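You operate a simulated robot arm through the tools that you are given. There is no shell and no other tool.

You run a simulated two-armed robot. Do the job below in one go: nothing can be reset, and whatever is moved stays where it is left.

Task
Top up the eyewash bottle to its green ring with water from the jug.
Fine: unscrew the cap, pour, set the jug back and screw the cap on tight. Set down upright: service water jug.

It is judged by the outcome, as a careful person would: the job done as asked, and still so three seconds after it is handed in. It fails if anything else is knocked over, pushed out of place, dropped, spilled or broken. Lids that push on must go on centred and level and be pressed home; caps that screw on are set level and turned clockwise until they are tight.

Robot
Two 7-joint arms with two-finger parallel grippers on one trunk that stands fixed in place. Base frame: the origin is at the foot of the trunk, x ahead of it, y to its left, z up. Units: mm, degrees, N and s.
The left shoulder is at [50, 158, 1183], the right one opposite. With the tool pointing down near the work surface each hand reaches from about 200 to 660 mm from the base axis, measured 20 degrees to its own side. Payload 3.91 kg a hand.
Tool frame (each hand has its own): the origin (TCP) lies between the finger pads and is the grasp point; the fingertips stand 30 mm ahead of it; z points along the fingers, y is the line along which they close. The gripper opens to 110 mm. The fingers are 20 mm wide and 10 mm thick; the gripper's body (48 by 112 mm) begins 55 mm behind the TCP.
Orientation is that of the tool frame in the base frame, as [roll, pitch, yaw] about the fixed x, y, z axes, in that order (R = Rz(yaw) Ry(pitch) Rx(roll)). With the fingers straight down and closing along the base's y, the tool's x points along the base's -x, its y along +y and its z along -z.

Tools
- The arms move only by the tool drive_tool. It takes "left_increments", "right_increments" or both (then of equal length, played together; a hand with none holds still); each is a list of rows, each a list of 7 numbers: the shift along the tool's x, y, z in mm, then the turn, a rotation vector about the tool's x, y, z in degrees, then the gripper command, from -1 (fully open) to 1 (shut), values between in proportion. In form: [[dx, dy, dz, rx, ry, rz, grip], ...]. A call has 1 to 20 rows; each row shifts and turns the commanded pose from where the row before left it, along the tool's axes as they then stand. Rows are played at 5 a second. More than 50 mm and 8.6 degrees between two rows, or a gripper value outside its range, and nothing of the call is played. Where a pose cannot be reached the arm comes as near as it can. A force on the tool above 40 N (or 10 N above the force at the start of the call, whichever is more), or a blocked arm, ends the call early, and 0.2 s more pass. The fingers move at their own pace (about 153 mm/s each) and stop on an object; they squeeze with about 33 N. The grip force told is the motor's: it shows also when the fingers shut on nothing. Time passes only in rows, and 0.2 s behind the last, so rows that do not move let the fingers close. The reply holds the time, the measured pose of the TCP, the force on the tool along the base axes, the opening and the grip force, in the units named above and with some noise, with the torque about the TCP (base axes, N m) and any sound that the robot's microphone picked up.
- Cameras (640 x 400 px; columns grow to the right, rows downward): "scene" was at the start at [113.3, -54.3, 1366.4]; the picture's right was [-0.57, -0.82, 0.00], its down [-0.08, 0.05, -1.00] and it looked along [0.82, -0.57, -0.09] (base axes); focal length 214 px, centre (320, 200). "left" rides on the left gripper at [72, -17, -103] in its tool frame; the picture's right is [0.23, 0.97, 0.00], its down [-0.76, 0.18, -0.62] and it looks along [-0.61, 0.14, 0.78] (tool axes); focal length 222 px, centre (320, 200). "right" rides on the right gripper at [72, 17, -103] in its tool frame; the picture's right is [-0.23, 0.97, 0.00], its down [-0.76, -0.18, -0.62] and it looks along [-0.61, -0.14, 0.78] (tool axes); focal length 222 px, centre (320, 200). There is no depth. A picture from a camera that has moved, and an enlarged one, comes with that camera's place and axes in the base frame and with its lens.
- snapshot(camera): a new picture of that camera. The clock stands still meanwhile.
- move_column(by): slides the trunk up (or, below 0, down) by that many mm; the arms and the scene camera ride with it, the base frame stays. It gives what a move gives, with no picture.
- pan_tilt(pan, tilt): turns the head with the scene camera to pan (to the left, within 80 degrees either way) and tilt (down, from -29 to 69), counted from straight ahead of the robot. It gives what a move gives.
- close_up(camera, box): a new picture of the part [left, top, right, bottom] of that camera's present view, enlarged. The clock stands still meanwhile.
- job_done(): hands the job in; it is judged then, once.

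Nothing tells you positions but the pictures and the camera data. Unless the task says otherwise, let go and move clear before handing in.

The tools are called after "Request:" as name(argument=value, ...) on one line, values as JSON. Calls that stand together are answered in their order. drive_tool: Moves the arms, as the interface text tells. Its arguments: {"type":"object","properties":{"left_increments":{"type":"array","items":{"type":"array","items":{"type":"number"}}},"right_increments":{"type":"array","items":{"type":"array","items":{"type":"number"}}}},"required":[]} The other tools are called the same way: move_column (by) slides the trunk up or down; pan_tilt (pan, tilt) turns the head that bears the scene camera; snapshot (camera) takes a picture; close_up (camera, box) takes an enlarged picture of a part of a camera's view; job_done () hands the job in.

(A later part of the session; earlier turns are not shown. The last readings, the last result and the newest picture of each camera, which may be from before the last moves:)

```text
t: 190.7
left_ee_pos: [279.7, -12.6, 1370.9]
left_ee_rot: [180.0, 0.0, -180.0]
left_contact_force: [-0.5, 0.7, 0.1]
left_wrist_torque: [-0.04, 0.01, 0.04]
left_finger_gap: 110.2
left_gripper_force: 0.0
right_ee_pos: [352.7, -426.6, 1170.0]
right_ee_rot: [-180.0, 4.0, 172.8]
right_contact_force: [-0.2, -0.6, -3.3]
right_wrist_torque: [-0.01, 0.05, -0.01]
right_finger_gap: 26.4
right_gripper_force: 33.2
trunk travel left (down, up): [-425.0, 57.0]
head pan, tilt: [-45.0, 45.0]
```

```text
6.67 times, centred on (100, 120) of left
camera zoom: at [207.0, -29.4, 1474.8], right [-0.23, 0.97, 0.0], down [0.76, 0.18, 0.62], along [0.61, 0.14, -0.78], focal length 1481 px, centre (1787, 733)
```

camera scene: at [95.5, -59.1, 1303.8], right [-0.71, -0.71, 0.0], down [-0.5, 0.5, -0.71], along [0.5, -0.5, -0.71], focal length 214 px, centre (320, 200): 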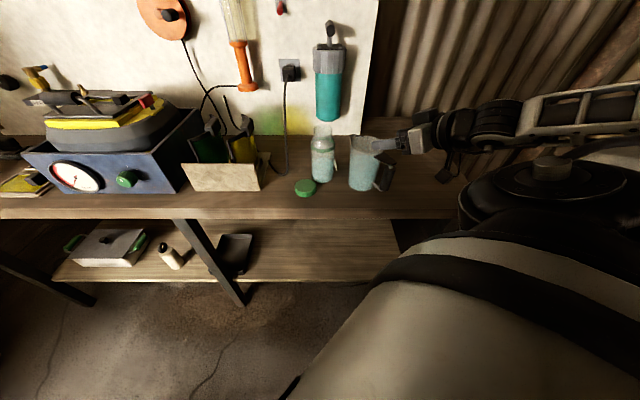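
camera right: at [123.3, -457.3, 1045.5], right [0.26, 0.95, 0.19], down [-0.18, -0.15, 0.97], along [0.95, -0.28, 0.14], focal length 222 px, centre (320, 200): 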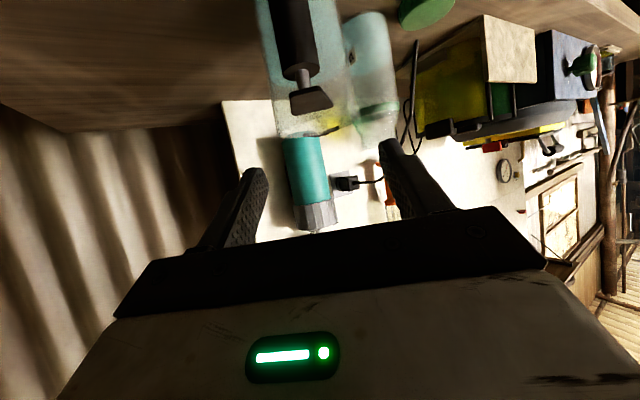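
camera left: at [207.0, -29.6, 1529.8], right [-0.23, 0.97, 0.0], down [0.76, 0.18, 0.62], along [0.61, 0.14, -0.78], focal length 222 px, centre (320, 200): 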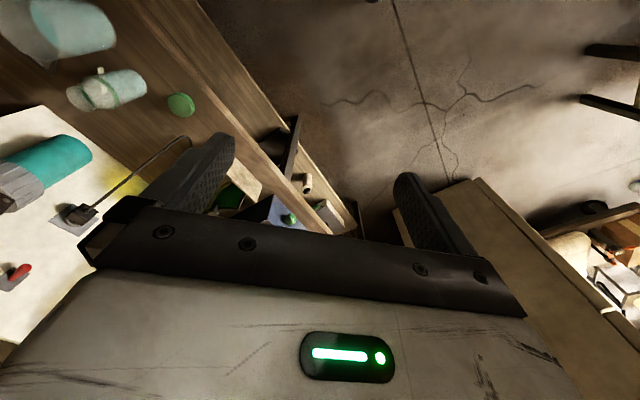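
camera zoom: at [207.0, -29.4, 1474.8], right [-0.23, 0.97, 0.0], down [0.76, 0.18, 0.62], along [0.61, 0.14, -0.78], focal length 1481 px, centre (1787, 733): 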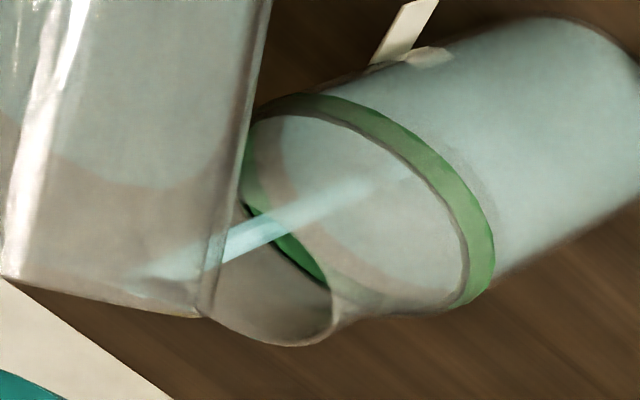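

Request:
drive_tool(right_increments=[[0, 0, 0, 0, 0, 0, 1], [0, 0, 0, 0, 0, 0, 1], [0, 0, 0, 0, 0, 0, 1]])

Request:
close_up(camera="scene", box=[322, 125, 342, 185])

Request:
close_up(camera="left", box=[60, 90, 140, 150])

```text
t: 191.5
left_ee_pos: [279.8, -13.9, 1371.7]
left_ee_rot: [180.0, 0.0, 180.0]
left_contact_force: [0.8, -0.4, 0.6]
left_wrist_torque: [0.05, -0.02, 0.03]
left_finger_gap: 110.0
left_gripper_force: 0.1
right_ee_pos: [352.1, -425.7, 1170.8]
right_ee_rot: [-180.0, 4.1, 173.0]
right_contact_force: [-0.7, -0.6, -2.2]
right_wrist_torque: [0.03, 0.04, -0.01]
right_finger_gap: 26.8
right_gripper_force: 33.2
trunk travel left (down, up): [-425.0, 57.0]
head pan, tilt: [-45.0, 45.0]
```

```text
6.67 times, centred on (332, 155) of scene
camera zoom: at [95.7, -59.3, 1303.8], right [-0.71, -0.71, 0.0], down [-0.5, 0.5, -0.71], along [0.5, -0.5, -0.71], focal length 1430 px, centre (240, 500)
```

zoom: 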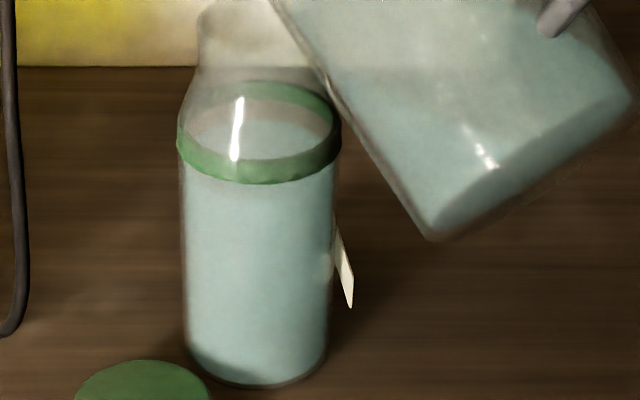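

```text
6.67 times, centred on (100, 120) of left
camera zoom: at [207.0, -29.4, 1474.8], right [-0.23, 0.97, 0.0], down [0.76, 0.18, 0.62], along [0.61, 0.14, -0.78], focal length 1481 px, centre (1787, 733)
```

zoom: 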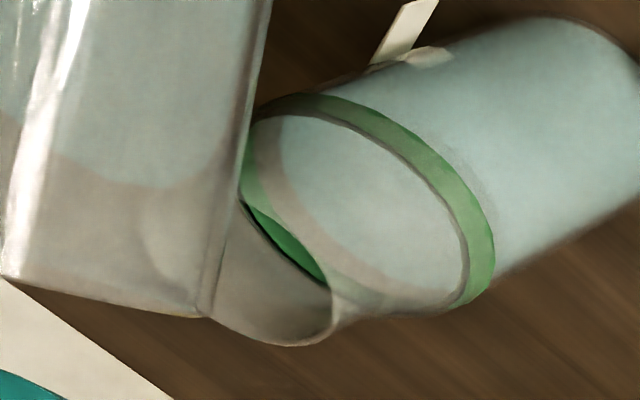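

Flow stopped; level ≈ 962, ring band ≈ 972–984. About 3° more tilt needed. I'll add 1.5° and hold.

Request:
drive_tool(right_increments=[[-3.33, 0, -3.06, 0, 1.5, 0, 1], [0, 0, 0, 0, 0, 0, 1], [0, 0, 0, 0, 0, 0, 1], [0, 0, 0, 0, 0, 0, 1], [0, 0, 0, 0, 0, 0, 1], [0, 0, 0, 0, 0, 0, 1]])

Request:
close_up(camera="scene", box=[322, 125, 342, 185])

Request:
close_up(camera="left", box=[60, 90, 140, 150])

```text
t: 192.9
left_ee_pos: [278.6, -13.2, 1370.4]
left_ee_rot: [180.0, 0.0, 180.0]
left_contact_force: [0.1, 0.0, -0.2]
left_wrist_torque: [-0.04, -0.02, -0.03]
left_finger_gap: 110.1
left_gripper_force: 0.1
right_ee_pos: [355.5, -425.5, 1174.2]
right_ee_rot: [180.0, 2.5, 172.8]
right_contact_force: [0.5, 0.3, -2.3]
right_wrist_torque: [0.0, 0.02, -0.01]
right_finger_gap: 26.3
right_gripper_force: 33.0
trunk travel left (down, up): [-425.0, 57.0]
head pan, tilt: [-45.0, 45.0]
```

```text
6.67 times, centred on (332, 155) of scene
camera zoom: at [95.7, -59.3, 1303.8], right [-0.71, -0.71, 0.0], down [-0.5, 0.5, -0.71], along [0.5, -0.5, -0.71], focal length 1430 px, centre (240, 500)
```

zoom: 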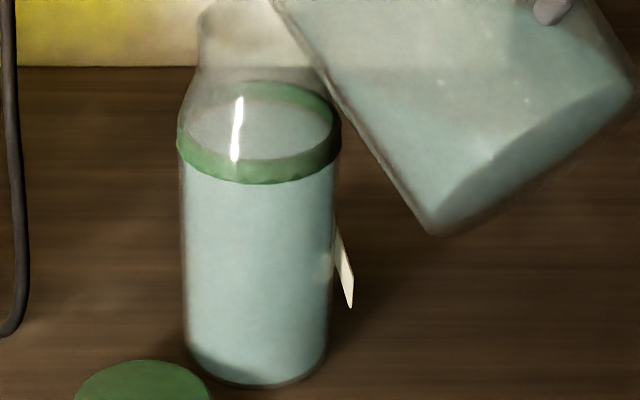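

```text
6.67 times, centred on (100, 120) of left
camera zoom: at [206.9, -29.4, 1474.8], right [-0.23, 0.97, 0.0], down [0.76, 0.18, 0.62], along [0.61, 0.14, -0.78], focal length 1481 px, centre (1787, 733)
```

zoom: 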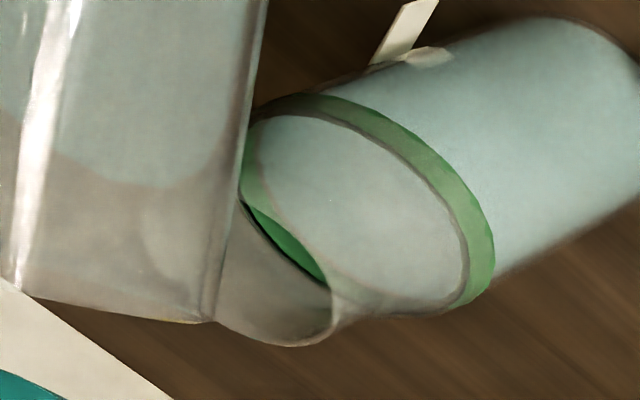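

Level has just reached the ring's lower edge (~970). Add ~1.2° to bring it to the ring's middle.

Request:
drive_tool(right_increments=[[-2.65, 0, -2.46, 0, 1.2, 0, 1], [0, 0, 0, 0, 0, 0, 1], [0, 0, 0, 0, 0, 0, 1], [0, 0, 0, 0, 0, 0, 1], [0, 0, 0, 0, 0, 0, 1], [0, 0, 0, 0, 0, 0, 1]])

Request:
close_up(camera="scene", box=[322, 125, 342, 185])

Request:
close_up(camera="left", box=[60, 90, 140, 150])

```text
t: 194.3
left_ee_pos: [278.8, -13.6, 1371.5]
left_ee_rot: [179.9, 0.0, -180.0]
left_contact_force: [-0.2, 0.5, -0.7]
left_wrist_torque: [0.0, 0.03, 0.0]
left_finger_gap: 110.1
left_gripper_force: 0.0
right_ee_pos: [358.2, -425.6, 1175.1]
right_ee_rot: [-180.0, 1.3, 172.8]
right_contact_force: [-0.1, -0.3, -2.4]
right_wrist_torque: [0.0, 0.03, 0.0]
right_finger_gap: 26.8
right_gripper_force: 33.0
trunk travel left (down, up): [-425.0, 57.0]
head pan, tilt: [-45.0, 45.0]
```

```text
6.67 times, centred on (332, 155) of scene
camera zoom: at [95.7, -59.3, 1303.8], right [-0.71, -0.71, 0.0], down [-0.5, 0.5, -0.71], along [0.5, -0.5, -0.71], focal length 1430 px, centre (240, 500)
```

zoom: 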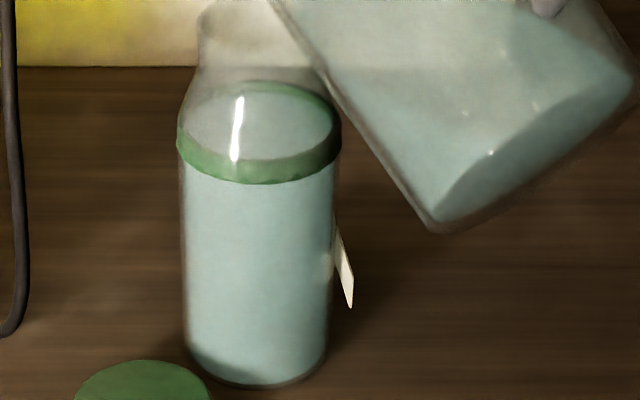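

```text
6.67 times, centred on (100, 120) of left
camera zoom: at [206.9, -29.3, 1474.8], right [-0.23, 0.97, 0.0], down [0.76, 0.18, 0.62], along [0.61, 0.14, -0.78], focal length 1481 px, centre (1787, 733)
```

zoom: 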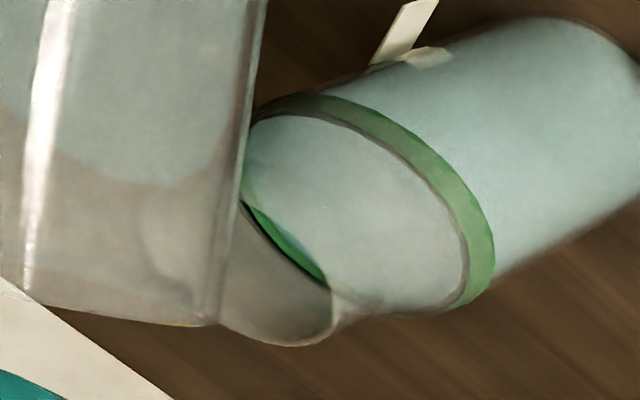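

Level ≈ 979, in the middle of the ring. Tilt the jug back now about the spout tip.

Request:
drive_tool(right_increments=[[8.46, 0, 8.58, 0, -4, 0, 1], [8.46, 0, 8.58, 0, -4, 0, 1], [8.46, 0, 8.58, 0, -4, 0, 1], [0, 0, 0, 0, 0, 0, 1]])

Request:
close_up(camera="scene", box=[310, 85, 390, 195])

Request:
close_up(camera="left", box=[40, 70, 140, 150])

```text
t: 195.3
left_ee_pos: [279.5, -14.0, 1371.9]
left_ee_rot: [179.9, 0.0, 180.0]
left_contact_force: [-0.7, -1.0, 0.3]
left_wrist_torque: [0.01, 0.02, 0.0]
left_finger_gap: 110.1
left_gripper_force: 0.1
right_ee_pos: [334.7, -422.1, 1145.6]
right_ee_rot: [-180.0, 13.3, 173.0]
right_contact_force: [-0.3, 0.0, -2.8]
right_wrist_torque: [0.0, 0.06, -0.05]
right_finger_gap: 26.7
right_gripper_force: 33.1
trunk travel left (down, up): [-425.0, 57.0]
head pan, tilt: [-45.0, 45.0]
```

```text
3.64 times, centred on (350, 140) of scene
camera zoom: at [95.7, -59.2, 1303.8], right [-0.71, -0.71, 0.0], down [-0.5, 0.5, -0.71], along [0.5, -0.5, -0.71], focal length 780 px, centre (211, 418)
```

zoom: 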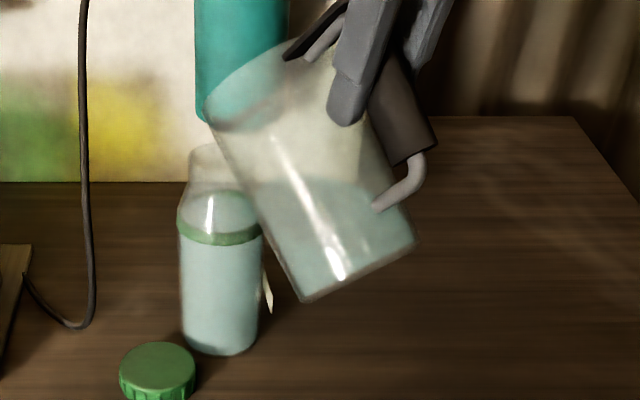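

```text
5.00 times, centred on (90, 110) of left
camera zoom: at [207.0, -29.2, 1474.8], right [-0.23, 0.97, 0.0], down [0.76, 0.18, 0.62], along [0.61, 0.14, -0.78], focal length 1111 px, centre (1470, 650)
```

zoom: 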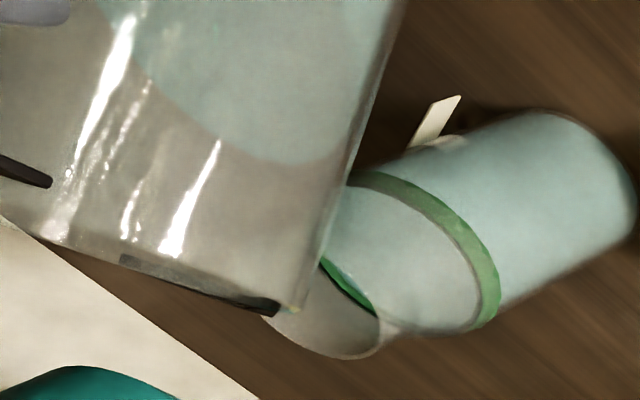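

No spill. Continue tilting back with a slight rise.

Request:
drive_tool(right_increments=[[7.7, 0, 5.7, 0, -4, 0, 1], [7.5, 0, 5.7, 0, -4, 0, 1], [2.3, 0, 0.8, 0, -1.7, 0, 1], [-1.9, 0, -4.6, 0, 0, 0, 1], [-1.9, 0, -4.6, 0, 0, 0, 1], [0, 0, 0, 0, 0, 0, 1]])

Request:
close_up(camera="scene", box=[310, 85, 390, 195])

```text
t: 196.7
left_ee_pos: [279.3, -12.1, 1370.6]
left_ee_rot: [179.9, 0.0, 179.9]
left_contact_force: [0.0, 0.3, -0.6]
left_wrist_torque: [0.0, -0.04, 0.01]
left_finger_gap: 110.1
left_gripper_force: 0.0
right_ee_pos: [320.4, -421.8, 1141.3]
right_ee_rot: [-180.0, 23.0, 172.9]
right_contact_force: [-0.4, -0.5, -2.6]
right_wrist_torque: [0.01, 0.14, -0.01]
right_finger_gap: 26.8
right_gripper_force: 33.1
trunk travel left (down, up): [-425.0, 57.0]
head pan, tilt: [-45.0, 45.0]
```

```text
3.64 times, centred on (350, 140) of scene
camera zoom: at [95.7, -59.3, 1303.8], right [-0.71, -0.71, 0.0], down [-0.5, 0.5, -0.71], along [0.5, -0.5, -0.71], focal length 780 px, centre (211, 418)
```

zoom: 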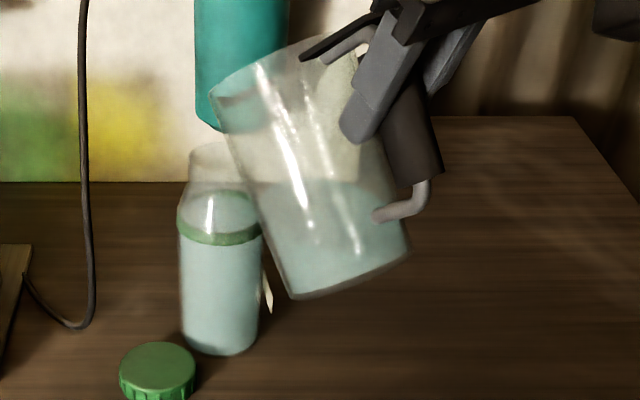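

Now retrace away from the bottle (heading back to -30°, to the right).

Request:
drive_tool(right_increments=[[3.03, -10.08, -1.29, 1.133, 0, 2.669, 1], [2.56, -10.23, -1.09, 1.133, 0, 2.669, 1], [2.08, -10.36, -0.88, 1.133, 0, 2.669, 1], [1.6, -10.46, -0.68, 1.133, 0, 2.669, 1], [0, 0, 0, 0, 0, 0, 1]])

Request:
close_up(camera="scene", box=[300, 80, 440, 210])

Request:
drive_tool(right_increments=[[1.1, -10.54, -0.47, 1.133, 0, 2.669, 1], [0.61, -10.58, -0.26, 1.133, 0, 2.669, 1], [0.12, -10.6, -0.05, 1.133, 0, 2.669, 1], [-0.37, -10.6, 0.16, 1.133, 0, 2.669, 1], [0, 0, 0, 0, 0, 0, 1]])

Request:
close_up(camera="scene", box=[300, 80, 440, 210])

```text
t: 197.9
left_ee_pos: [280.0, -13.6, 1370.7]
left_ee_rot: [-180.0, 0.0, -180.0]
left_contact_force: [0.0, -0.4, 0.1]
left_wrist_torque: [-0.03, -0.01, 0.0]
left_finger_gap: 109.9
left_gripper_force: 0.1
right_ee_pos: [301.7, -459.1, 1140.7]
right_ee_rot: [-179.9, 23.0, 161.4]
right_contact_force: [-0.6, 0.0, -2.0]
right_wrist_torque: [0.0, 0.08, -0.01]
right_finger_gap: 26.6
right_gripper_force: 32.2
trunk travel left (down, up): [-425.0, 57.0]
head pan, tilt: [-45.0, 45.0]
```

```text
3.08 times, centred on (370, 145) of scene
camera zoom: at [95.7, -59.3, 1303.8], right [-0.71, -0.71, 0.0], down [-0.5, 0.5, -0.71], along [0.5, -0.5, -0.71], focal length 660 px, centre (166, 369)
```

zoom: 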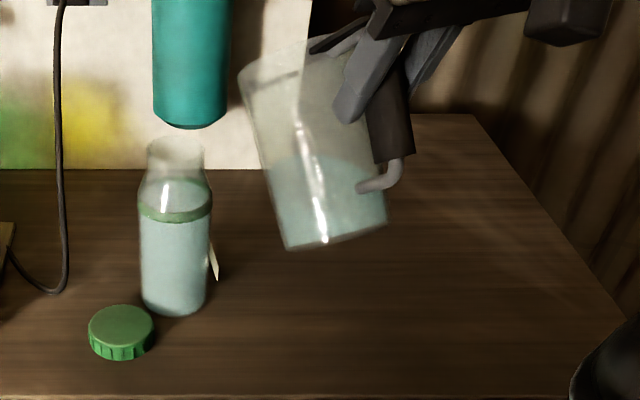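

```text
t: 199.1
left_ee_pos: [280.6, -12.8, 1372.0]
left_ee_rot: [180.0, 0.0, 180.0]
left_contact_force: [-0.5, -0.1, -0.1]
left_wrist_torque: [-0.03, 0.01, 0.01]
left_finger_gap: 110.1
left_gripper_force: 0.0
right_ee_pos: [283.6, -498.3, 1140.1]
right_ee_rot: [-180.0, 23.0, 149.6]
right_contact_force: [1.3, -0.3, -2.7]
right_wrist_torque: [0.07, 0.06, 0.01]
right_finger_gap: 26.4
right_gripper_force: 32.7
trunk travel left (down, up): [-425.0, 57.0]
head pan, tilt: [-45.0, 45.0]
```

```text
3.08 times, centred on (370, 145) of scene
camera zoom: at [95.7, -59.3, 1303.8], right [-0.71, -0.71, 0.0], down [-0.5, 0.5, -0.71], along [0.5, -0.5, -0.71], focal length 660 px, centre (166, 369)
```

zoom: 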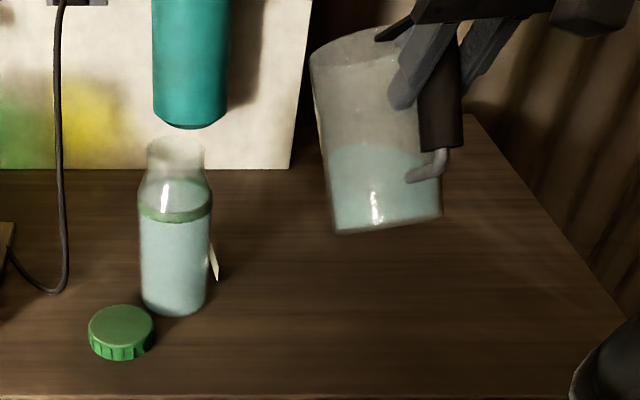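

The bottle is filled to the ring and the jug is clear. I'll move the jug outward toward its original place, then level it there, in checked steps.

Request:
drive_tool(right_increments=[[1.67, -12.6, 1.1, 0, 0, 0, 1], [1.67, -12.6, 1.1, 0, 0, 0, 1], [1.67, -12.6, 1.1, 0, 0, 0, 1], [1.67, -12.6, 1.1, 0, 0, 0, 1], [1.67, -12.6, 1.1, 0, 0, 0, 1], [1.67, -12.6, 1.1, 0, 0, 0, 1], [0, 0, 0, 0, 0, 0, 1]])

```text
t: 200.7
left_ee_pos: [279.3, -13.1, 1371.6]
left_ee_rot: [-180.0, 0.0, 179.9]
left_contact_force: [-1.0, -0.2, -0.5]
left_wrist_torque: [-0.03, 0.04, 0.03]
left_finger_gap: 109.8
left_gripper_force: 0.2
right_ee_pos: [242.3, -562.4, 1130.1]
right_ee_rot: [180.0, 23.1, 149.7]
right_contact_force: [-0.2, -0.2, -2.5]
right_wrist_torque: [0.03, 0.07, 0.01]
right_finger_gap: 26.8
right_gripper_force: 32.5
trunk travel left (down, up): [-425.0, 57.0]
head pan, tilt: [-45.0, 45.0]
```

Request:
drive_tool(right_increments=[[5.1, 0, 12, 0, -4, 0, 1], [5.9, 0, 11.6, 0, -4, 0, 1], [6.7, 0, 11.1, 0, -4, 0, 1], [0, 0, 0, 0, 0, 0, 1]])

Request:
drive_tool(right_increments=[[7.5, 0, 10.6, 0, -4, 0, 1], [8.2, 0, 10.1, 0, -4, 0, 1], [0, 0, 0, 0, 0, 0, 1]])

Request:
close_up(camera="scene", box=[330, 80, 470, 210])

```text
t: 201.7
left_ee_pos: [278.3, -13.9, 1371.6]
left_ee_rot: [-180.0, 0.0, -180.0]
left_contact_force: [0.1, -0.4, -0.1]
left_wrist_torque: [-0.02, 0.01, 0.01]
left_finger_gap: 110.1
left_gripper_force: 0.1
right_ee_pos: [241.2, -560.2, 1088.5]
right_ee_rot: [179.8, 35.0, 149.7]
right_contact_force: [-0.1, -0.4, -2.8]
right_wrist_torque: [0.07, 0.13, -0.01]
right_finger_gap: 26.7
right_gripper_force: 33.3
trunk travel left (down, up): [-425.0, 57.0]
head pan, tilt: [-45.0, 45.0]
```

```text
t: 202.5
left_ee_pos: [278.8, -13.6, 1371.3]
left_ee_rot: [180.0, 0.0, -179.9]
left_contact_force: [0.2, 0.2, 0.8]
left_wrist_torque: [-0.01, 0.01, 0.01]
left_finger_gap: 110.0
left_gripper_force: 0.1
right_ee_pos: [243.3, -560.5, 1063.7]
right_ee_rot: [-180.0, 43.1, 149.8]
right_contact_force: [0.4, -0.2, -2.6]
right_wrist_torque: [0.1, 0.1, 0.02]
right_finger_gap: 26.6
right_gripper_force: 32.5
trunk travel left (down, up): [-425.0, 57.0]
head pan, tilt: [-45.0, 45.0]
```

```text
3.08 times, centred on (400, 145) of scene
camera zoom: at [95.6, -59.3, 1303.8], right [-0.71, -0.71, 0.0], down [-0.5, 0.5, -0.71], along [0.5, -0.5, -0.71], focal length 660 px, centre (74, 369)
```

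zoom: 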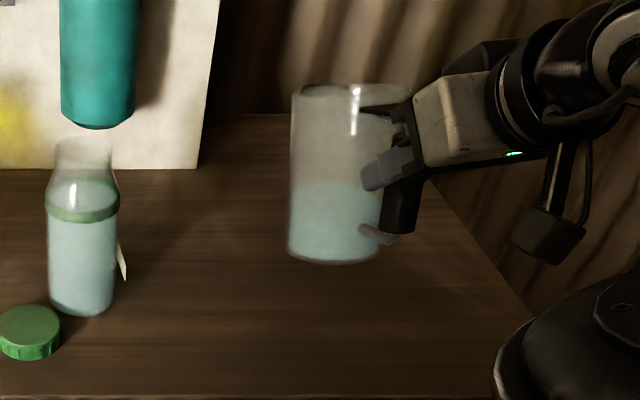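

Request:
drive_tool(right_increments=[[8.9, 0, 9.5, 0, -4, 0, 1], [9.5, 0, 8.9, 0, -4, 0, 1], [0, 0, 0, 0, 0, 0, 1]])

Request:
drive_tool(right_increments=[[10.1, 0, 8.2, 0, -4, 0, 1], [0, 0, 0, 0, 0, 0, 1]])

```text
t: 203.3
left_ee_pos: [278.4, -13.2, 1370.7]
left_ee_rot: [180.0, 0.0, -180.0]
left_contact_force: [-0.5, 0.8, -0.1]
left_wrist_torque: [-0.01, 0.0, 0.02]
left_finger_gap: 110.1
left_gripper_force: 0.0
right_ee_pos: [241.9, -560.1, 1038.2]
right_ee_rot: [180.0, 51.1, 149.7]
right_contact_force: [-0.5, -1.1, -2.8]
right_wrist_torque: [0.08, 0.15, -0.04]
right_finger_gap: 26.8
right_gripper_force: 33.6
trunk travel left (down, up): [-425.0, 57.0]
head pan, tilt: [-45.0, 45.0]
```

```text
t: 203.9
left_ee_pos: [278.8, -13.1, 1370.6]
left_ee_rot: [180.0, 0.0, -179.9]
left_contact_force: [0.2, 0.8, -0.4]
left_wrist_torque: [-0.01, 0.05, -0.01]
left_finger_gap: 110.0
left_gripper_force: 0.0
right_ee_pos: [242.8, -558.4, 1026.4]
right_ee_rot: [-180.0, 55.1, 149.7]
right_contact_force: [0.3, 0.3, -2.9]
right_wrist_torque: [0.1, 0.16, -0.01]
right_finger_gap: 26.4
right_gripper_force: 33.3
trunk travel left (down, up): [-425.0, 57.0]
head pan, tilt: [-45.0, 45.0]
```

Request:
drive_tool(right_increments=[[8, 0, 5.7, 0, -4.9, 0, 1], [0, 0, 0, 0, 0, 0, 1]])

Request:
close_up(camera="scene", box=[330, 80, 470, 210])

```text
t: 204.5
left_ee_pos: [278.7, -13.6, 1371.1]
left_ee_rot: [179.9, 0.0, -180.0]
left_contact_force: [-0.1, -0.9, 0.9]
left_wrist_torque: [-0.02, -0.02, 0.04]
left_finger_gap: 110.1
left_gripper_force: 0.0
right_ee_pos: [240.9, -561.0, 1014.9]
right_ee_rot: [180.0, 60.1, 149.8]
right_contact_force: [0.0, 0.3, -1.9]
right_wrist_torque: [0.09, 0.2, -0.02]
right_finger_gap: 26.5
right_gripper_force: 33.0
trunk travel left (down, up): [-425.0, 57.0]
head pan, tilt: [-45.0, 45.0]
```

```text
3.08 times, centred on (400, 145) of scene
camera zoom: at [95.7, -59.3, 1303.8], right [-0.71, -0.71, 0.0], down [-0.5, 0.5, -0.71], along [0.5, -0.5, -0.71], focal length 660 px, centre (74, 369)
```

zoom: 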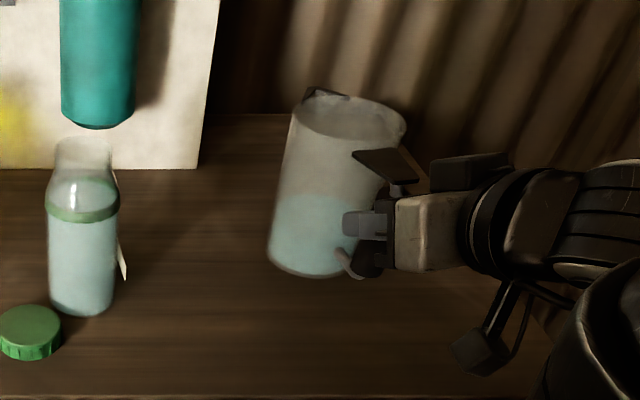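

Level and upright at heading -30°, no clamping. Shift a bit further toward its original spot, then lower.

Request:
drive_tool(right_increments=[[0.3, -11.9, -0.5, 0, 0, 0, 1], [0.3, -11.9, -0.5, 0, 0, 0, 1], [0.3, -10, -0.5, 0, 0, 0, 1], [0, 0, 0, 0, 0, 0, 1]])

Request:
drive_tool(right_increments=[[8.66, 0, 5, 0, 0, 0, 1], [8.66, 0, 5, 0, 0, 0, 1], [8.66, 0, 5, 0, 0, 0, 1], [8.66, 0, 5, 0, 0, 0, 1], [0, 0, 0, 0, 0, 0, 1]])

Request:
close_up(camera="scene", box=[330, 80, 470, 210])

```text
t: 205.5
left_ee_pos: [281.1, -13.9, 1369.7]
left_ee_rot: [180.0, 0.0, 180.0]
left_contact_force: [-0.3, -0.7, -0.2]
left_wrist_torque: [0.02, 0.0, 0.0]
left_finger_gap: 109.9
left_gripper_force: 0.0
right_ee_pos: [223.8, -588.4, 1016.2]
right_ee_rot: [180.0, 59.8, 149.7]
right_contact_force: [0.0, -0.9, -3.3]
right_wrist_torque: [0.1, 0.21, -0.01]
right_finger_gap: 26.5
right_gripper_force: 33.0
trunk travel left (down, up): [-425.0, 57.0]
head pan, tilt: [-45.0, 45.0]
```

```text
t: 206.7
left_ee_pos: [280.1, -13.0, 1370.6]
left_ee_rot: [-180.0, 0.0, 180.0]
left_contact_force: [-0.2, 0.8, 0.6]
left_wrist_torque: [0.0, 0.03, -0.02]
left_finger_gap: 109.8
left_gripper_force: 0.1
right_ee_pos: [222.6, -587.6, 978.9]
right_ee_rot: [180.0, 59.9, 149.8]
right_contact_force: [0.3, 0.4, -2.5]
right_wrist_torque: [0.1, 0.18, -0.01]
right_finger_gap: 26.8
right_gripper_force: 33.6
trunk travel left (down, up): [-425.0, 57.0]
head pan, tilt: [-45.0, 45.0]
```

```text
3.08 times, centred on (400, 145) of scene
camera zoom: at [95.6, -59.3, 1303.8], right [-0.71, -0.71, 0.0], down [-0.5, 0.5, -0.71], along [0.5, -0.5, -0.71], focal length 660 px, centre (74, 369)
```

zoom: 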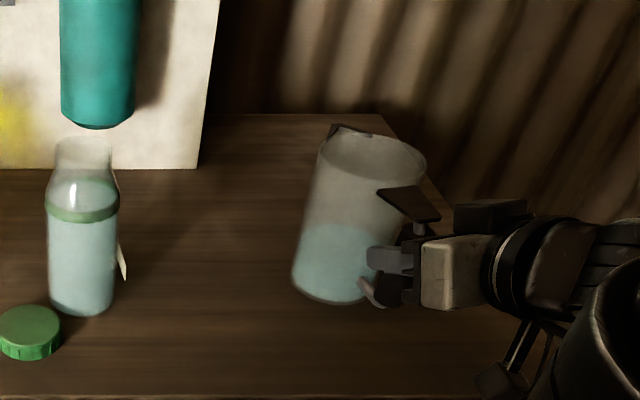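

Request:
drive_tool(right_increments=[[7, 0, 4, 0, 0, 0, 1], [5.2, 0, 3, 0, 0, 0, 1], [3.5, 0, 2, 0, 0, 0, 1], [0, 0, 0, 0, 0, 0, 1]])

Request:
drive_tool(right_increments=[[1.3, 0, 0.75, 0, 0, 0, 1], [0, 0, 0, 0, 0, 0, 1]])

Request:
drive_tool(right_increments=[[0.87, 0, 0.5, 0, 0, 0, 1], [0, 0, 0, 0, 0, 0, 1]])

```text
t: 207.7
left_ee_pos: [279.6, -12.6, 1370.3]
left_ee_rot: [-180.0, 0.0, -180.0]
left_contact_force: [-0.1, 0.5, 0.5]
left_wrist_torque: [0.01, -0.01, 0.02]
left_finger_gap: 110.1
left_gripper_force: 0.1
right_ee_pos: [221.6, -589.5, 959.2]
right_ee_rot: [179.9, 59.8, 149.6]
right_contact_force: [0.1, -0.6, -3.0]
right_wrist_torque: [0.1, 0.14, 0.03]
right_finger_gap: 26.8
right_gripper_force: 33.0
trunk travel left (down, up): [-425.0, 57.0]
head pan, tilt: [-45.0, 45.0]
```

```text
t: 208.3
left_ee_pos: [279.4, -14.9, 1372.0]
left_ee_rot: [180.0, 0.0, 179.9]
left_contact_force: [0.3, -0.4, -0.4]
left_wrist_torque: [-0.05, -0.01, -0.01]
left_finger_gap: 110.2
left_gripper_force: 0.1
right_ee_pos: [221.8, -587.6, 958.5]
right_ee_rot: [180.0, 60.0, 149.9]
right_contact_force: [0.6, 0.1, -0.6]
right_wrist_torque: [-0.05, -0.16, -0.02]
right_finger_gap: 26.6
right_gripper_force: 32.9
trunk travel left (down, up): [-425.0, 57.0]
head pan, tilt: [-45.0, 45.0]
```

```text
t: 208.9
left_ee_pos: [277.8, -12.7, 1370.9]
left_ee_rot: [-179.9, 0.0, 180.0]
left_contact_force: [-0.2, 0.0, 0.4]
left_wrist_torque: [-0.02, 0.0, 0.03]
left_finger_gap: 109.8
left_gripper_force: 0.1
right_ee_pos: [222.0, -587.6, 957.0]
right_ee_rot: [-179.8, 60.2, 149.9]
right_contact_force: [-1.2, -0.5, 6.2]
right_wrist_torque: [-0.65, -0.74, -0.18]
right_finger_gap: 26.7
right_gripper_force: 33.3
trunk travel left (down, up): [-425.0, 57.0]
head pan, tilt: [-45.0, 45.0]
```

Touchdown. Ease off and release, then back straight out.

Request:
drive_tool(right_increments=[[-0.5, 0, -0.3, 0, 0, 0, 1], [0, 0, 0, 0, 0, 0, 0.45], [0, 0, 0, 0, 0, 0, 0.2], [0, 0, 0, 0, 0, 0, -0.2], [0, 0, 0, 0, 0, 0, -0.4], [0, 0, 0, 0, 0, 0, -0.4]])

Request:
close_up(camera="scene", box=[330, 80, 470, 210])

Request:
close_up(camera="right", box=[200, 0, 460, 240])

```text
t: 210.3
left_ee_pos: [278.4, -13.4, 1371.3]
left_ee_rot: [-179.9, 0.0, 180.0]
left_contact_force: [-0.7, -0.8, -0.1]
left_wrist_torque: [0.04, -0.02, -0.02]
left_finger_gap: 110.0
left_gripper_force: 0.0
right_ee_pos: [222.8, -587.7, 956.1]
right_ee_rot: [180.0, 60.0, 149.7]
right_contact_force: [0.2, -0.9, -0.1]
right_wrist_torque: [0.04, 0.02, 0.01]
right_finger_gap: 76.8
right_gripper_force: 0.0
trunk travel left (down, up): [-425.0, 57.0]
head pan, tilt: [-45.0, 45.0]
```

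```text
3.08 times, centred on (400, 145) of scene
camera zoom: at [95.5, -59.1, 1303.8], right [-0.71, -0.71, 0.0], down [-0.5, 0.5, -0.71], along [0.5, -0.5, -0.71], focal length 660 px, centre (74, 369)
```

zoom: 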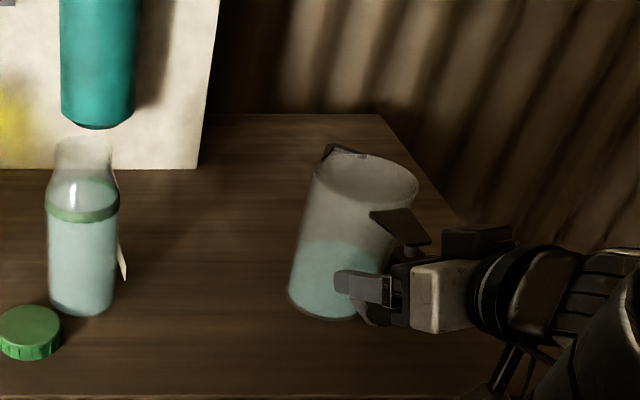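

```text
1.67 times, centred on (330, 120) of right
camera zoom: at [122.5, -511.6, 945.9], right [0.59, 0.78, 0.2], down [-0.23, -0.07, 0.97], along [0.78, -0.62, 0.13], focal length 370 px, centre (303, 333)
```

zoom: 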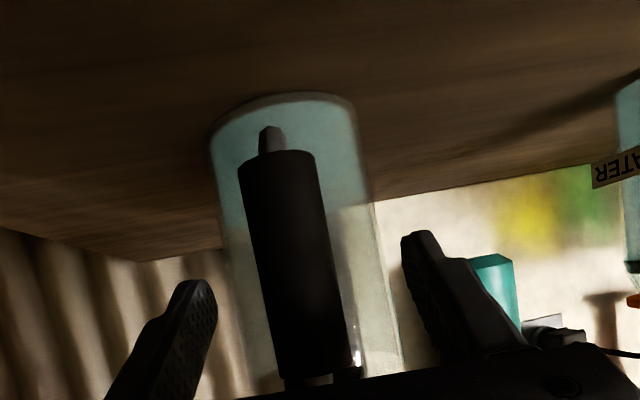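

Jug stands upright near its original spot. Back the hand out in checked steps.

Request:
drive_tool(right_increments=[[0, 0, -12, 0, 0, 0, -0.4], [0, 0, -18, 0, 0, 0, -0.4], [0, 0, -20, 0, 0, 0, -0.4]])

Request:
drive_tool(right_increments=[[-17.3, 0, -10, 0, 0, 0, -0.4], [-17.3, 0, -10, 0, 0, 0, -0.4], [-17.3, 0, -10, 0, 0, 0, -0.4]])

Request:
close_up(camera="scene", box=[330, 80, 470, 210])

```text
t: 211.1
left_ee_pos: [280.2, -12.0, 1371.2]
left_ee_rot: [-180.0, -0.1, -180.0]
left_contact_force: [-1.1, -0.4, 0.1]
left_wrist_torque: [0.0, 0.0, -0.03]
left_finger_gap: 110.3
left_gripper_force: 0.1
right_ee_pos: [199.0, -575.2, 976.0]
right_ee_rot: [179.9, 59.8, 149.7]
right_contact_force: [-0.1, 0.9, 0.0]
right_wrist_torque: [0.0, 0.01, 0.0]
right_finger_gap: 77.1
right_gripper_force: 0.1
right hand out of reach, approached as far as the arm can: row 3
trunk travel left (down, up): [-425.0, 57.0]
head pan, tilt: [-45.0, 45.0]
```

```text
t: 211.9
left_ee_pos: [279.0, -13.4, 1370.7]
left_ee_rot: [-179.9, 0.0, 180.0]
left_contact_force: [-0.1, -0.1, -0.4]
left_wrist_torque: [-0.01, 0.0, 0.0]
left_finger_gap: 109.6
left_gripper_force: 0.0
right_ee_pos: [207.0, -577.0, 1035.9]
right_ee_rot: [179.8, 60.0, 149.8]
right_contact_force: [0.4, -0.4, 0.1]
right_wrist_torque: [-0.02, 0.0, -0.04]
right_finger_gap: 76.9
right_gripper_force: 0.1
right hand out of reach, approached as far as the arm can: row 2, 3
trunk travel left (down, up): [-425.0, 57.0]
head pan, tilt: [-45.0, 45.0]
```

```text
3.08 times, centred on (400, 145) of scene
camera zoom: at [95.6, -58.9, 1303.8], right [-0.71, -0.71, 0.0], down [-0.5, 0.5, -0.71], along [0.5, -0.5, -0.71], focal length 660 px, centre (74, 369)
```

zoom: 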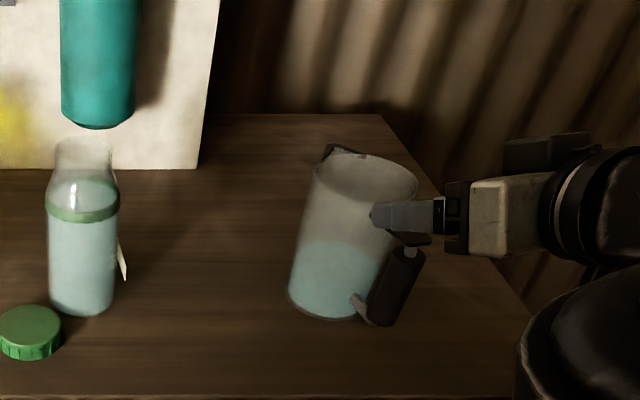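

Now raise and return the tool to pointing down, then go for the cap.

Request:
drive_tool(right_increments=[[-10.4, 0, -6, 0, 7.5, 0, -0.4], [-9.5, 0, -7.3, 0, 7.5, 0, -0.4], [-8.5, 0, -8.5, 0, 7.5, 0, -0.4], [-7.3, 0, -9.5, 0, 7.5, 0, -0.4], [-6, 0, -10.4, 0, 7.5, 0, -0.4], [-4.6, 0, -11.1, 0, 7.5, 0, -0.4], [-3.1, 0, -11.6, 0, 7.5, 0, -0.4], [-1.6, 0, -11.9, 0, 7.5, 0, -0.4]])

Request:
snapshot(camera="scene")

```text
t: 213.7
left_ee_pos: [279.6, -13.9, 1369.9]
left_ee_rot: [-180.0, 0.0, -179.9]
left_contact_force: [-0.1, -0.5, 0.2]
left_wrist_torque: [0.0, -0.05, -0.01]
left_finger_gap: 110.1
left_gripper_force: 0.1
right_ee_pos: [198.2, -584.9, 1123.4]
right_ee_rot: [-178.1, 5.3, 147.2]
right_contact_force: [-0.8, 0.0, 0.3]
right_wrist_torque: [-0.03, 0.01, -0.02]
right_finger_gap: 77.1
right_gripper_force: 0.0
right hand out of reach, approached as far as the arm can: row 2, 3
trunk travel left (down, up): [-425.0, 57.0]
head pan, tilt: [-45.0, 45.0]
```

```text
taken
camera scene: at [95.7, -59.3, 1303.8], right [-0.71, -0.71, 0.0], down [-0.5, 0.5, -0.71], along [0.5, -0.5, -0.71], focal length 214 px, centre (320, 200)
```

scene: 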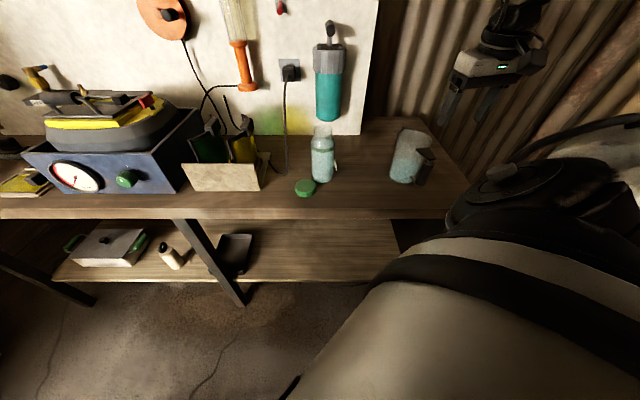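

Jug is standing near its original place. Now move above the cap with the tool straight down.

Request:
drive_tool(right_increments=[[0, 0, 0, -1.9, 5.3, 0, -0.4], [-12.8, 36.5, 0, 0, 0, 0, -0.4], [-12.8, 36.5, 0, 0, 0, 0, -0.4], [-12.8, 36.5, 0, 0, 0, 0, -0.4], [-12.8, 36.5, 0, 0, 0, 0, -0.4], [-12.8, 36.5, 0, 0, 0, 0, -0.4], [-12.8, 36.5, 0, 0, 0, 0, -0.4], [-12.8, 36.5, 0, 0, 0, 0, -0.4], [-12.8, 36.5, 0, 0, 0, 0, -0.4], [-12.8, 36.5, 0, 0, 0, 0, -0.4], [0, 0, 0, 0, 0, 0, -0.4]])

```text
t: 216.1
left_ee_pos: [278.6, -13.4, 1371.2]
left_ee_rot: [-179.9, 0.0, 180.0]
left_contact_force: [0.1, 0.5, -0.2]
left_wrist_torque: [0.01, 0.02, 0.01]
left_finger_gap: 110.1
left_gripper_force: 0.0
right_ee_pos: [472.0, -372.3, 1123.7]
right_ee_rot: [-179.8, 0.1, 147.0]
right_contact_force: [-0.3, -0.1, -0.2]
right_wrist_torque: [0.01, 0.01, 0.0]
right_finger_gap: 77.0
right_gripper_force: 0.0
trunk travel left (down, up): [-425.0, 57.0]
head pan, tilt: [-45.0, 45.0]
```

Request:
drive_tool(right_increments=[[0, 0, 0, 0, 0, 7.9, -0.4], [0, 0, 0, 0, 0, 7.9, -0.4], [0, 0, 0, 0, 0, 7.9, -0.4], [0, 0, 0, 0, 0, 7.9, -0.4], [0, 0, 0, 0, 0, 7.9, -0.4], [0, 0, 0, 0, 0, 7.9, -0.4], [0, 0, 0, 0, 0, 7.9, -0.4], [0, 0, 0, 0, 0, 0, -0.4]])

Request:
snapshot(camera="right")

Request:
snapshot(camera="scene")

```text
t: 217.9
left_ee_pos: [279.8, -13.7, 1371.2]
left_ee_rot: [-180.0, 0.0, 180.0]
left_contact_force: [0.1, -0.9, -0.9]
left_wrist_torque: [0.03, 0.0, 0.02]
left_finger_gap: 109.9
left_gripper_force: 0.0
right_ee_pos: [474.4, -373.1, 1123.0]
right_ee_rot: [-179.9, 0.3, 91.7]
right_contact_force: [0.4, -0.1, -1.0]
right_wrist_torque: [0.01, 0.0, 0.03]
right_finger_gap: 76.8
right_gripper_force: 0.1
trunk travel left (down, up): [-425.0, 57.0]
head pan, tilt: [-45.0, 45.0]
```

```text
taken
camera right: at [489.1, -300.8, 1226.1], right [0.98, -0.2, 0.0], down [-0.15, -0.76, 0.63], along [-0.12, -0.61, -0.78], focal length 222 px, centre (320, 200)
```

right: 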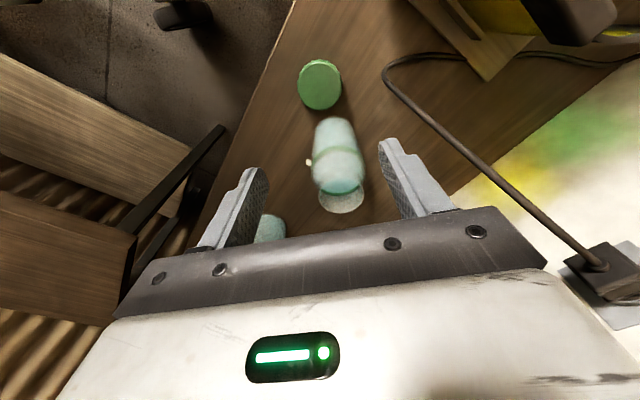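

```text
taken
camera scene: at [95.5, -59.1, 1303.8], right [-0.71, -0.71, 0.0], down [-0.5, 0.5, -0.71], along [0.5, -0.5, -0.71], focal length 214 px, centre (320, 200)
```

scene: 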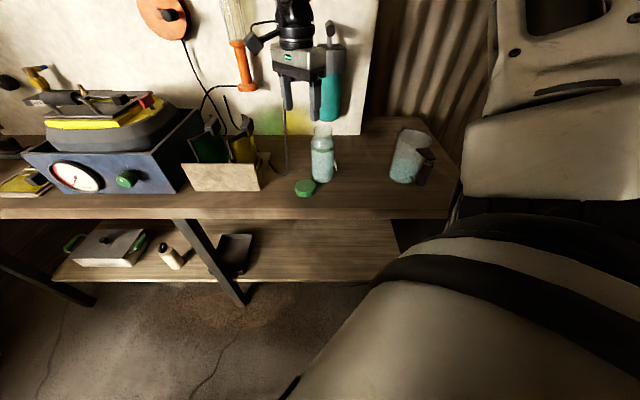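

Cap at ≈[473, -372], bottle mouth ≈[481, -460]. Descend over the cap with fingers along x, away from the bottle.

Request:
drive_tool(right_increments=[[1, -1.2, 30, 0, 0, 0, -0.5], [0, 0, 35, 0, 0, 0, -0.5], [0, 0, 35, 0, 0, 0, -0.5], [0, 0, 35, 0, 0, 0, -0.5], [0, 0, 30, 0, 0, 0, -0.5], [0, 0, 25, 0, 0, 0, -0.5], [0, 0, 0, 0, 0, 0, -0.5]])

Request:
snapshot(camera="right")

Request:
close_up(camera="scene", box=[270, 100, 370, 210])

```text
t: 219.5
left_ee_pos: [279.9, -13.0, 1372.1]
left_ee_rot: [-179.9, 0.0, 180.0]
left_contact_force: [0.6, 0.1, -0.5]
left_wrist_torque: [0.02, -0.01, 0.0]
left_finger_gap: 109.9
left_gripper_force: 0.0
right_ee_pos: [471.3, -373.4, 933.1]
right_ee_rot: [-180.0, 0.1, 91.9]
right_contact_force: [0.6, -0.2, 0.6]
right_wrist_torque: [0.01, -0.01, 0.01]
right_finger_gap: 82.5
right_gripper_force: 0.0
trunk travel left (down, up): [-425.0, 57.0]
head pan, tilt: [-45.0, 45.0]
```

```text
taken
camera right: at [485.6, -301.5, 1036.2], right [0.98, -0.2, 0.0], down [-0.15, -0.76, 0.63], along [-0.12, -0.61, -0.78], focal length 222 px, centre (320, 200)
```

right: 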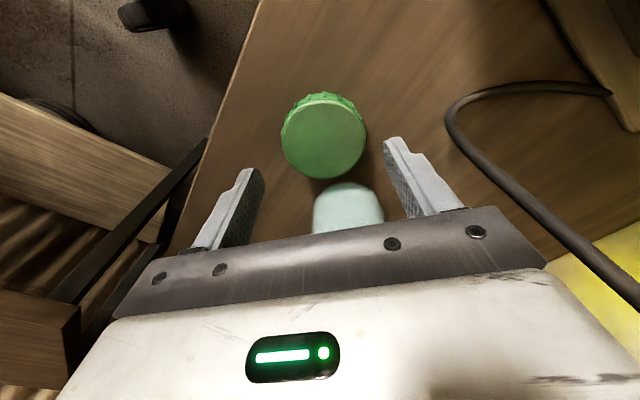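

```text
3.64 times, centred on (320, 155) of scene
camera zoom: at [95.4, -59.0, 1303.9], right [-0.71, -0.71, 0.0], down [-0.5, 0.5, -0.71], along [0.5, -0.5, -0.71], focal length 780 px, centre (320, 364)
```

zoom: 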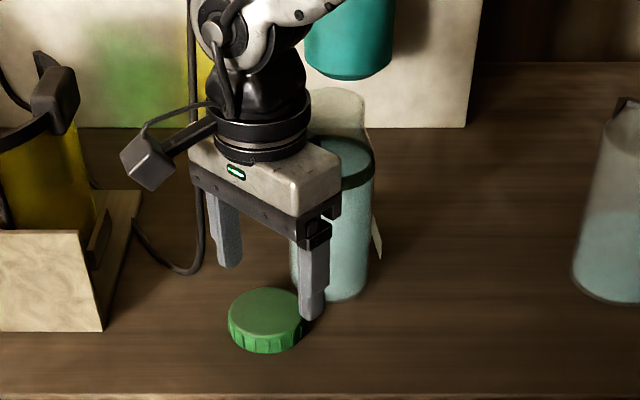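

Request:
drive_tool(right_increments=[[2, 3, 12, 0, 0, 0, -0.5], [0, 0, 14, 0, 0, 0, -0.5], [0, 0, 11, 0, 0, 0, -0.5], [0, 0, 0, 0, 0, 0, -0.5]])

Request:
snapshot(camera="right")

Request:
close_up(camera="scene", box=[270, 100, 370, 210])

```text
t: 220.5
left_ee_pos: [279.0, -13.3, 1370.4]
left_ee_rot: [-180.0, 0.1, 179.9]
left_contact_force: [0.2, -0.1, -0.6]
left_wrist_torque: [0.04, 0.01, 0.04]
left_finger_gap: 110.1
left_gripper_force: 0.0
right_ee_pos: [476.3, -371.1, 894.6]
right_ee_rot: [-180.0, 0.2, 91.8]
right_contact_force: [-0.1, 0.6, 0.0]
right_wrist_torque: [-0.02, 0.0, 0.01]
right_finger_gap: 82.5
right_gripper_force: 0.1
trunk travel left (down, up): [-425.0, 57.0]
head pan, tilt: [-45.0, 45.0]
```

```text
taken
camera right: at [491.0, -298.9, 997.9], right [0.98, -0.2, 0.0], down [-0.15, -0.76, 0.63], along [-0.12, -0.61, -0.78], focal length 222 px, centre (320, 200)
```

right: 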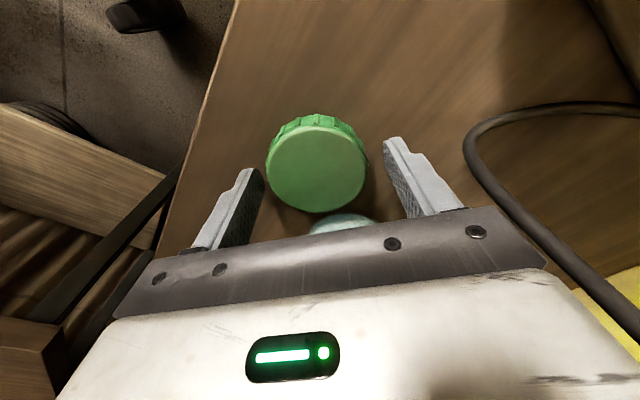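

```text
3.64 times, centred on (320, 155) of scene
camera zoom: at [95.4, -59.1, 1303.9], right [-0.71, -0.71, 0.0], down [-0.5, 0.5, -0.71], along [0.5, -0.5, -0.71], focal length 780 px, centre (320, 364)
```

zoom: 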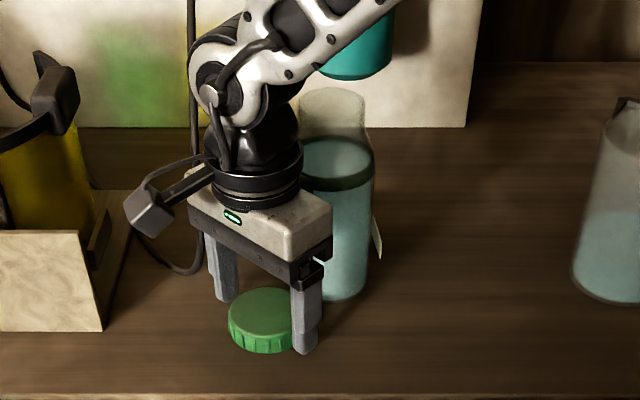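

Nearly centred; shift 4 mm and close on the cap.

Request:
drive_tool(right_increments=[[4, -1, 1.5, 0, 0, 0, -0.5], [0, 0, 0, 0, 0, 0, -0.2], [0, 0, 0, 0, 0, 0, 1], [0, 0, 0, 0, 0, 0, 1], [0, 0, 0, 0, 0, 0, 1]])

Request:
snapshot(camera="right")

```text
t: 221.7
left_ee_pos: [279.8, -12.1, 1371.3]
left_ee_rot: [-179.9, 0.0, 179.9]
left_contact_force: [-0.9, 0.2, -0.4]
left_wrist_torque: [-0.04, -0.01, 0.0]
left_finger_gap: 110.2
left_gripper_force: 0.1
right_ee_pos: [474.6, -367.0, 893.6]
right_ee_rot: [-179.9, 0.2, 91.8]
right_contact_force: [0.0, 0.3, 0.5]
right_wrist_torque: [-0.05, -0.03, -0.02]
right_finger_gap: 62.2
right_gripper_force: 33.0
trunk travel left (down, up): [-425.0, 57.0]
head pan, tilt: [-45.0, 45.0]
```

```text
taken
camera right: at [489.5, -294.8, 997.1], right [0.98, -0.2, 0.0], down [-0.15, -0.76, 0.63], along [-0.12, -0.61, -0.78], focal length 222 px, centre (320, 200)
```

right: 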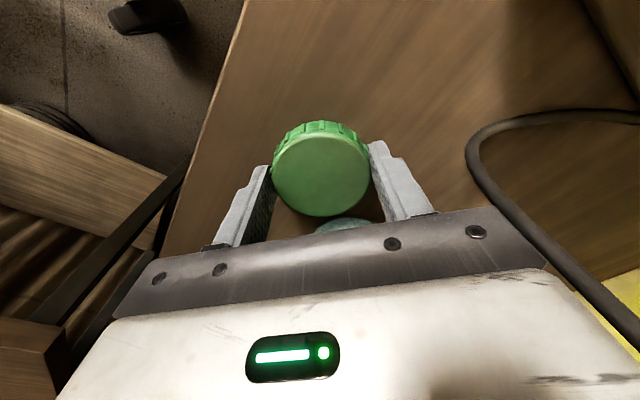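

The cap is centred in the grip. Lift it clear above the bottle height.

Request:
drive_tool(right_increments=[[0, 0, -10, 0, 0, 0, 1], [0, 0, -25, 0, 0, 0, 1], [0, 0, -32, 0, 0, 0, 1], [0, 0, -32, 0, 0, 0, 1], [0, 0, -32, 0, 0, 0, 1], [0, 0, -32, 0, 0, 0, 1], [0, 0, -32, 0, 0, 0, 1], [0, 0, 0, 0, 0, 0, 1]])

Request:
snapshot(camera="right")

Request:
close_up(camera="scene", box=[270, 80, 370, 200])

```text
t: 223.5
left_ee_pos: [279.0, -14.0, 1372.0]
left_ee_rot: [-180.0, 0.0, -180.0]
left_contact_force: [-0.5, 0.2, -0.3]
left_wrist_torque: [0.03, -0.03, 0.0]
left_finger_gap: 110.2
left_gripper_force: 0.1
right_ee_pos: [473.9, -365.6, 1090.5]
right_ee_rot: [-180.0, 0.3, 91.8]
right_contact_force: [0.0, -0.7, 0.7]
right_wrist_torque: [0.01, 0.02, 0.0]
right_finger_gap: 62.4
right_gripper_force: 32.9
trunk travel left (down, up): [-425.0, 57.0]
head pan, tilt: [-45.0, 45.0]
```

```text
taken
camera right: at [488.8, -293.5, 1193.0], right [0.98, -0.2, 0.0], down [-0.15, -0.76, 0.63], along [-0.12, -0.61, -0.78], focal length 222 px, centre (320, 200)
```

right: 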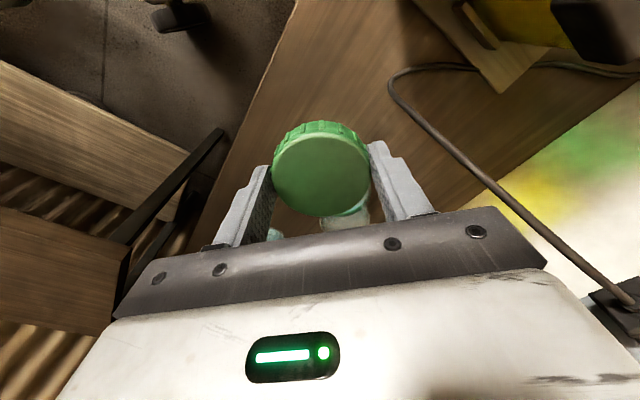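

```text
3.33 times, centred on (320, 140) of scene
camera zoom: at [95.7, -59.2, 1303.8], right [-0.71, -0.71, 0.0], down [-0.5, 0.5, -0.71], along [0.5, -0.5, -0.71], focal length 715 px, centre (320, 400)
```

zoom: 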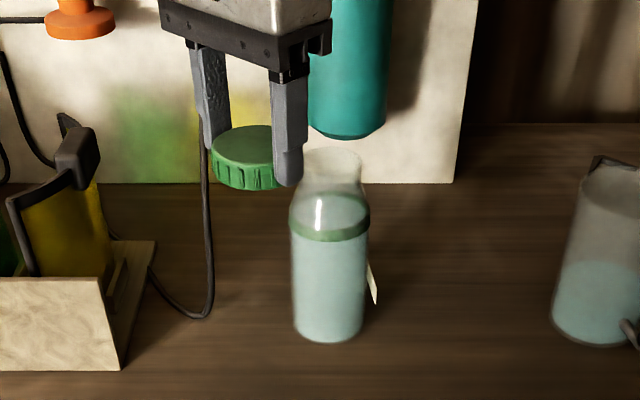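

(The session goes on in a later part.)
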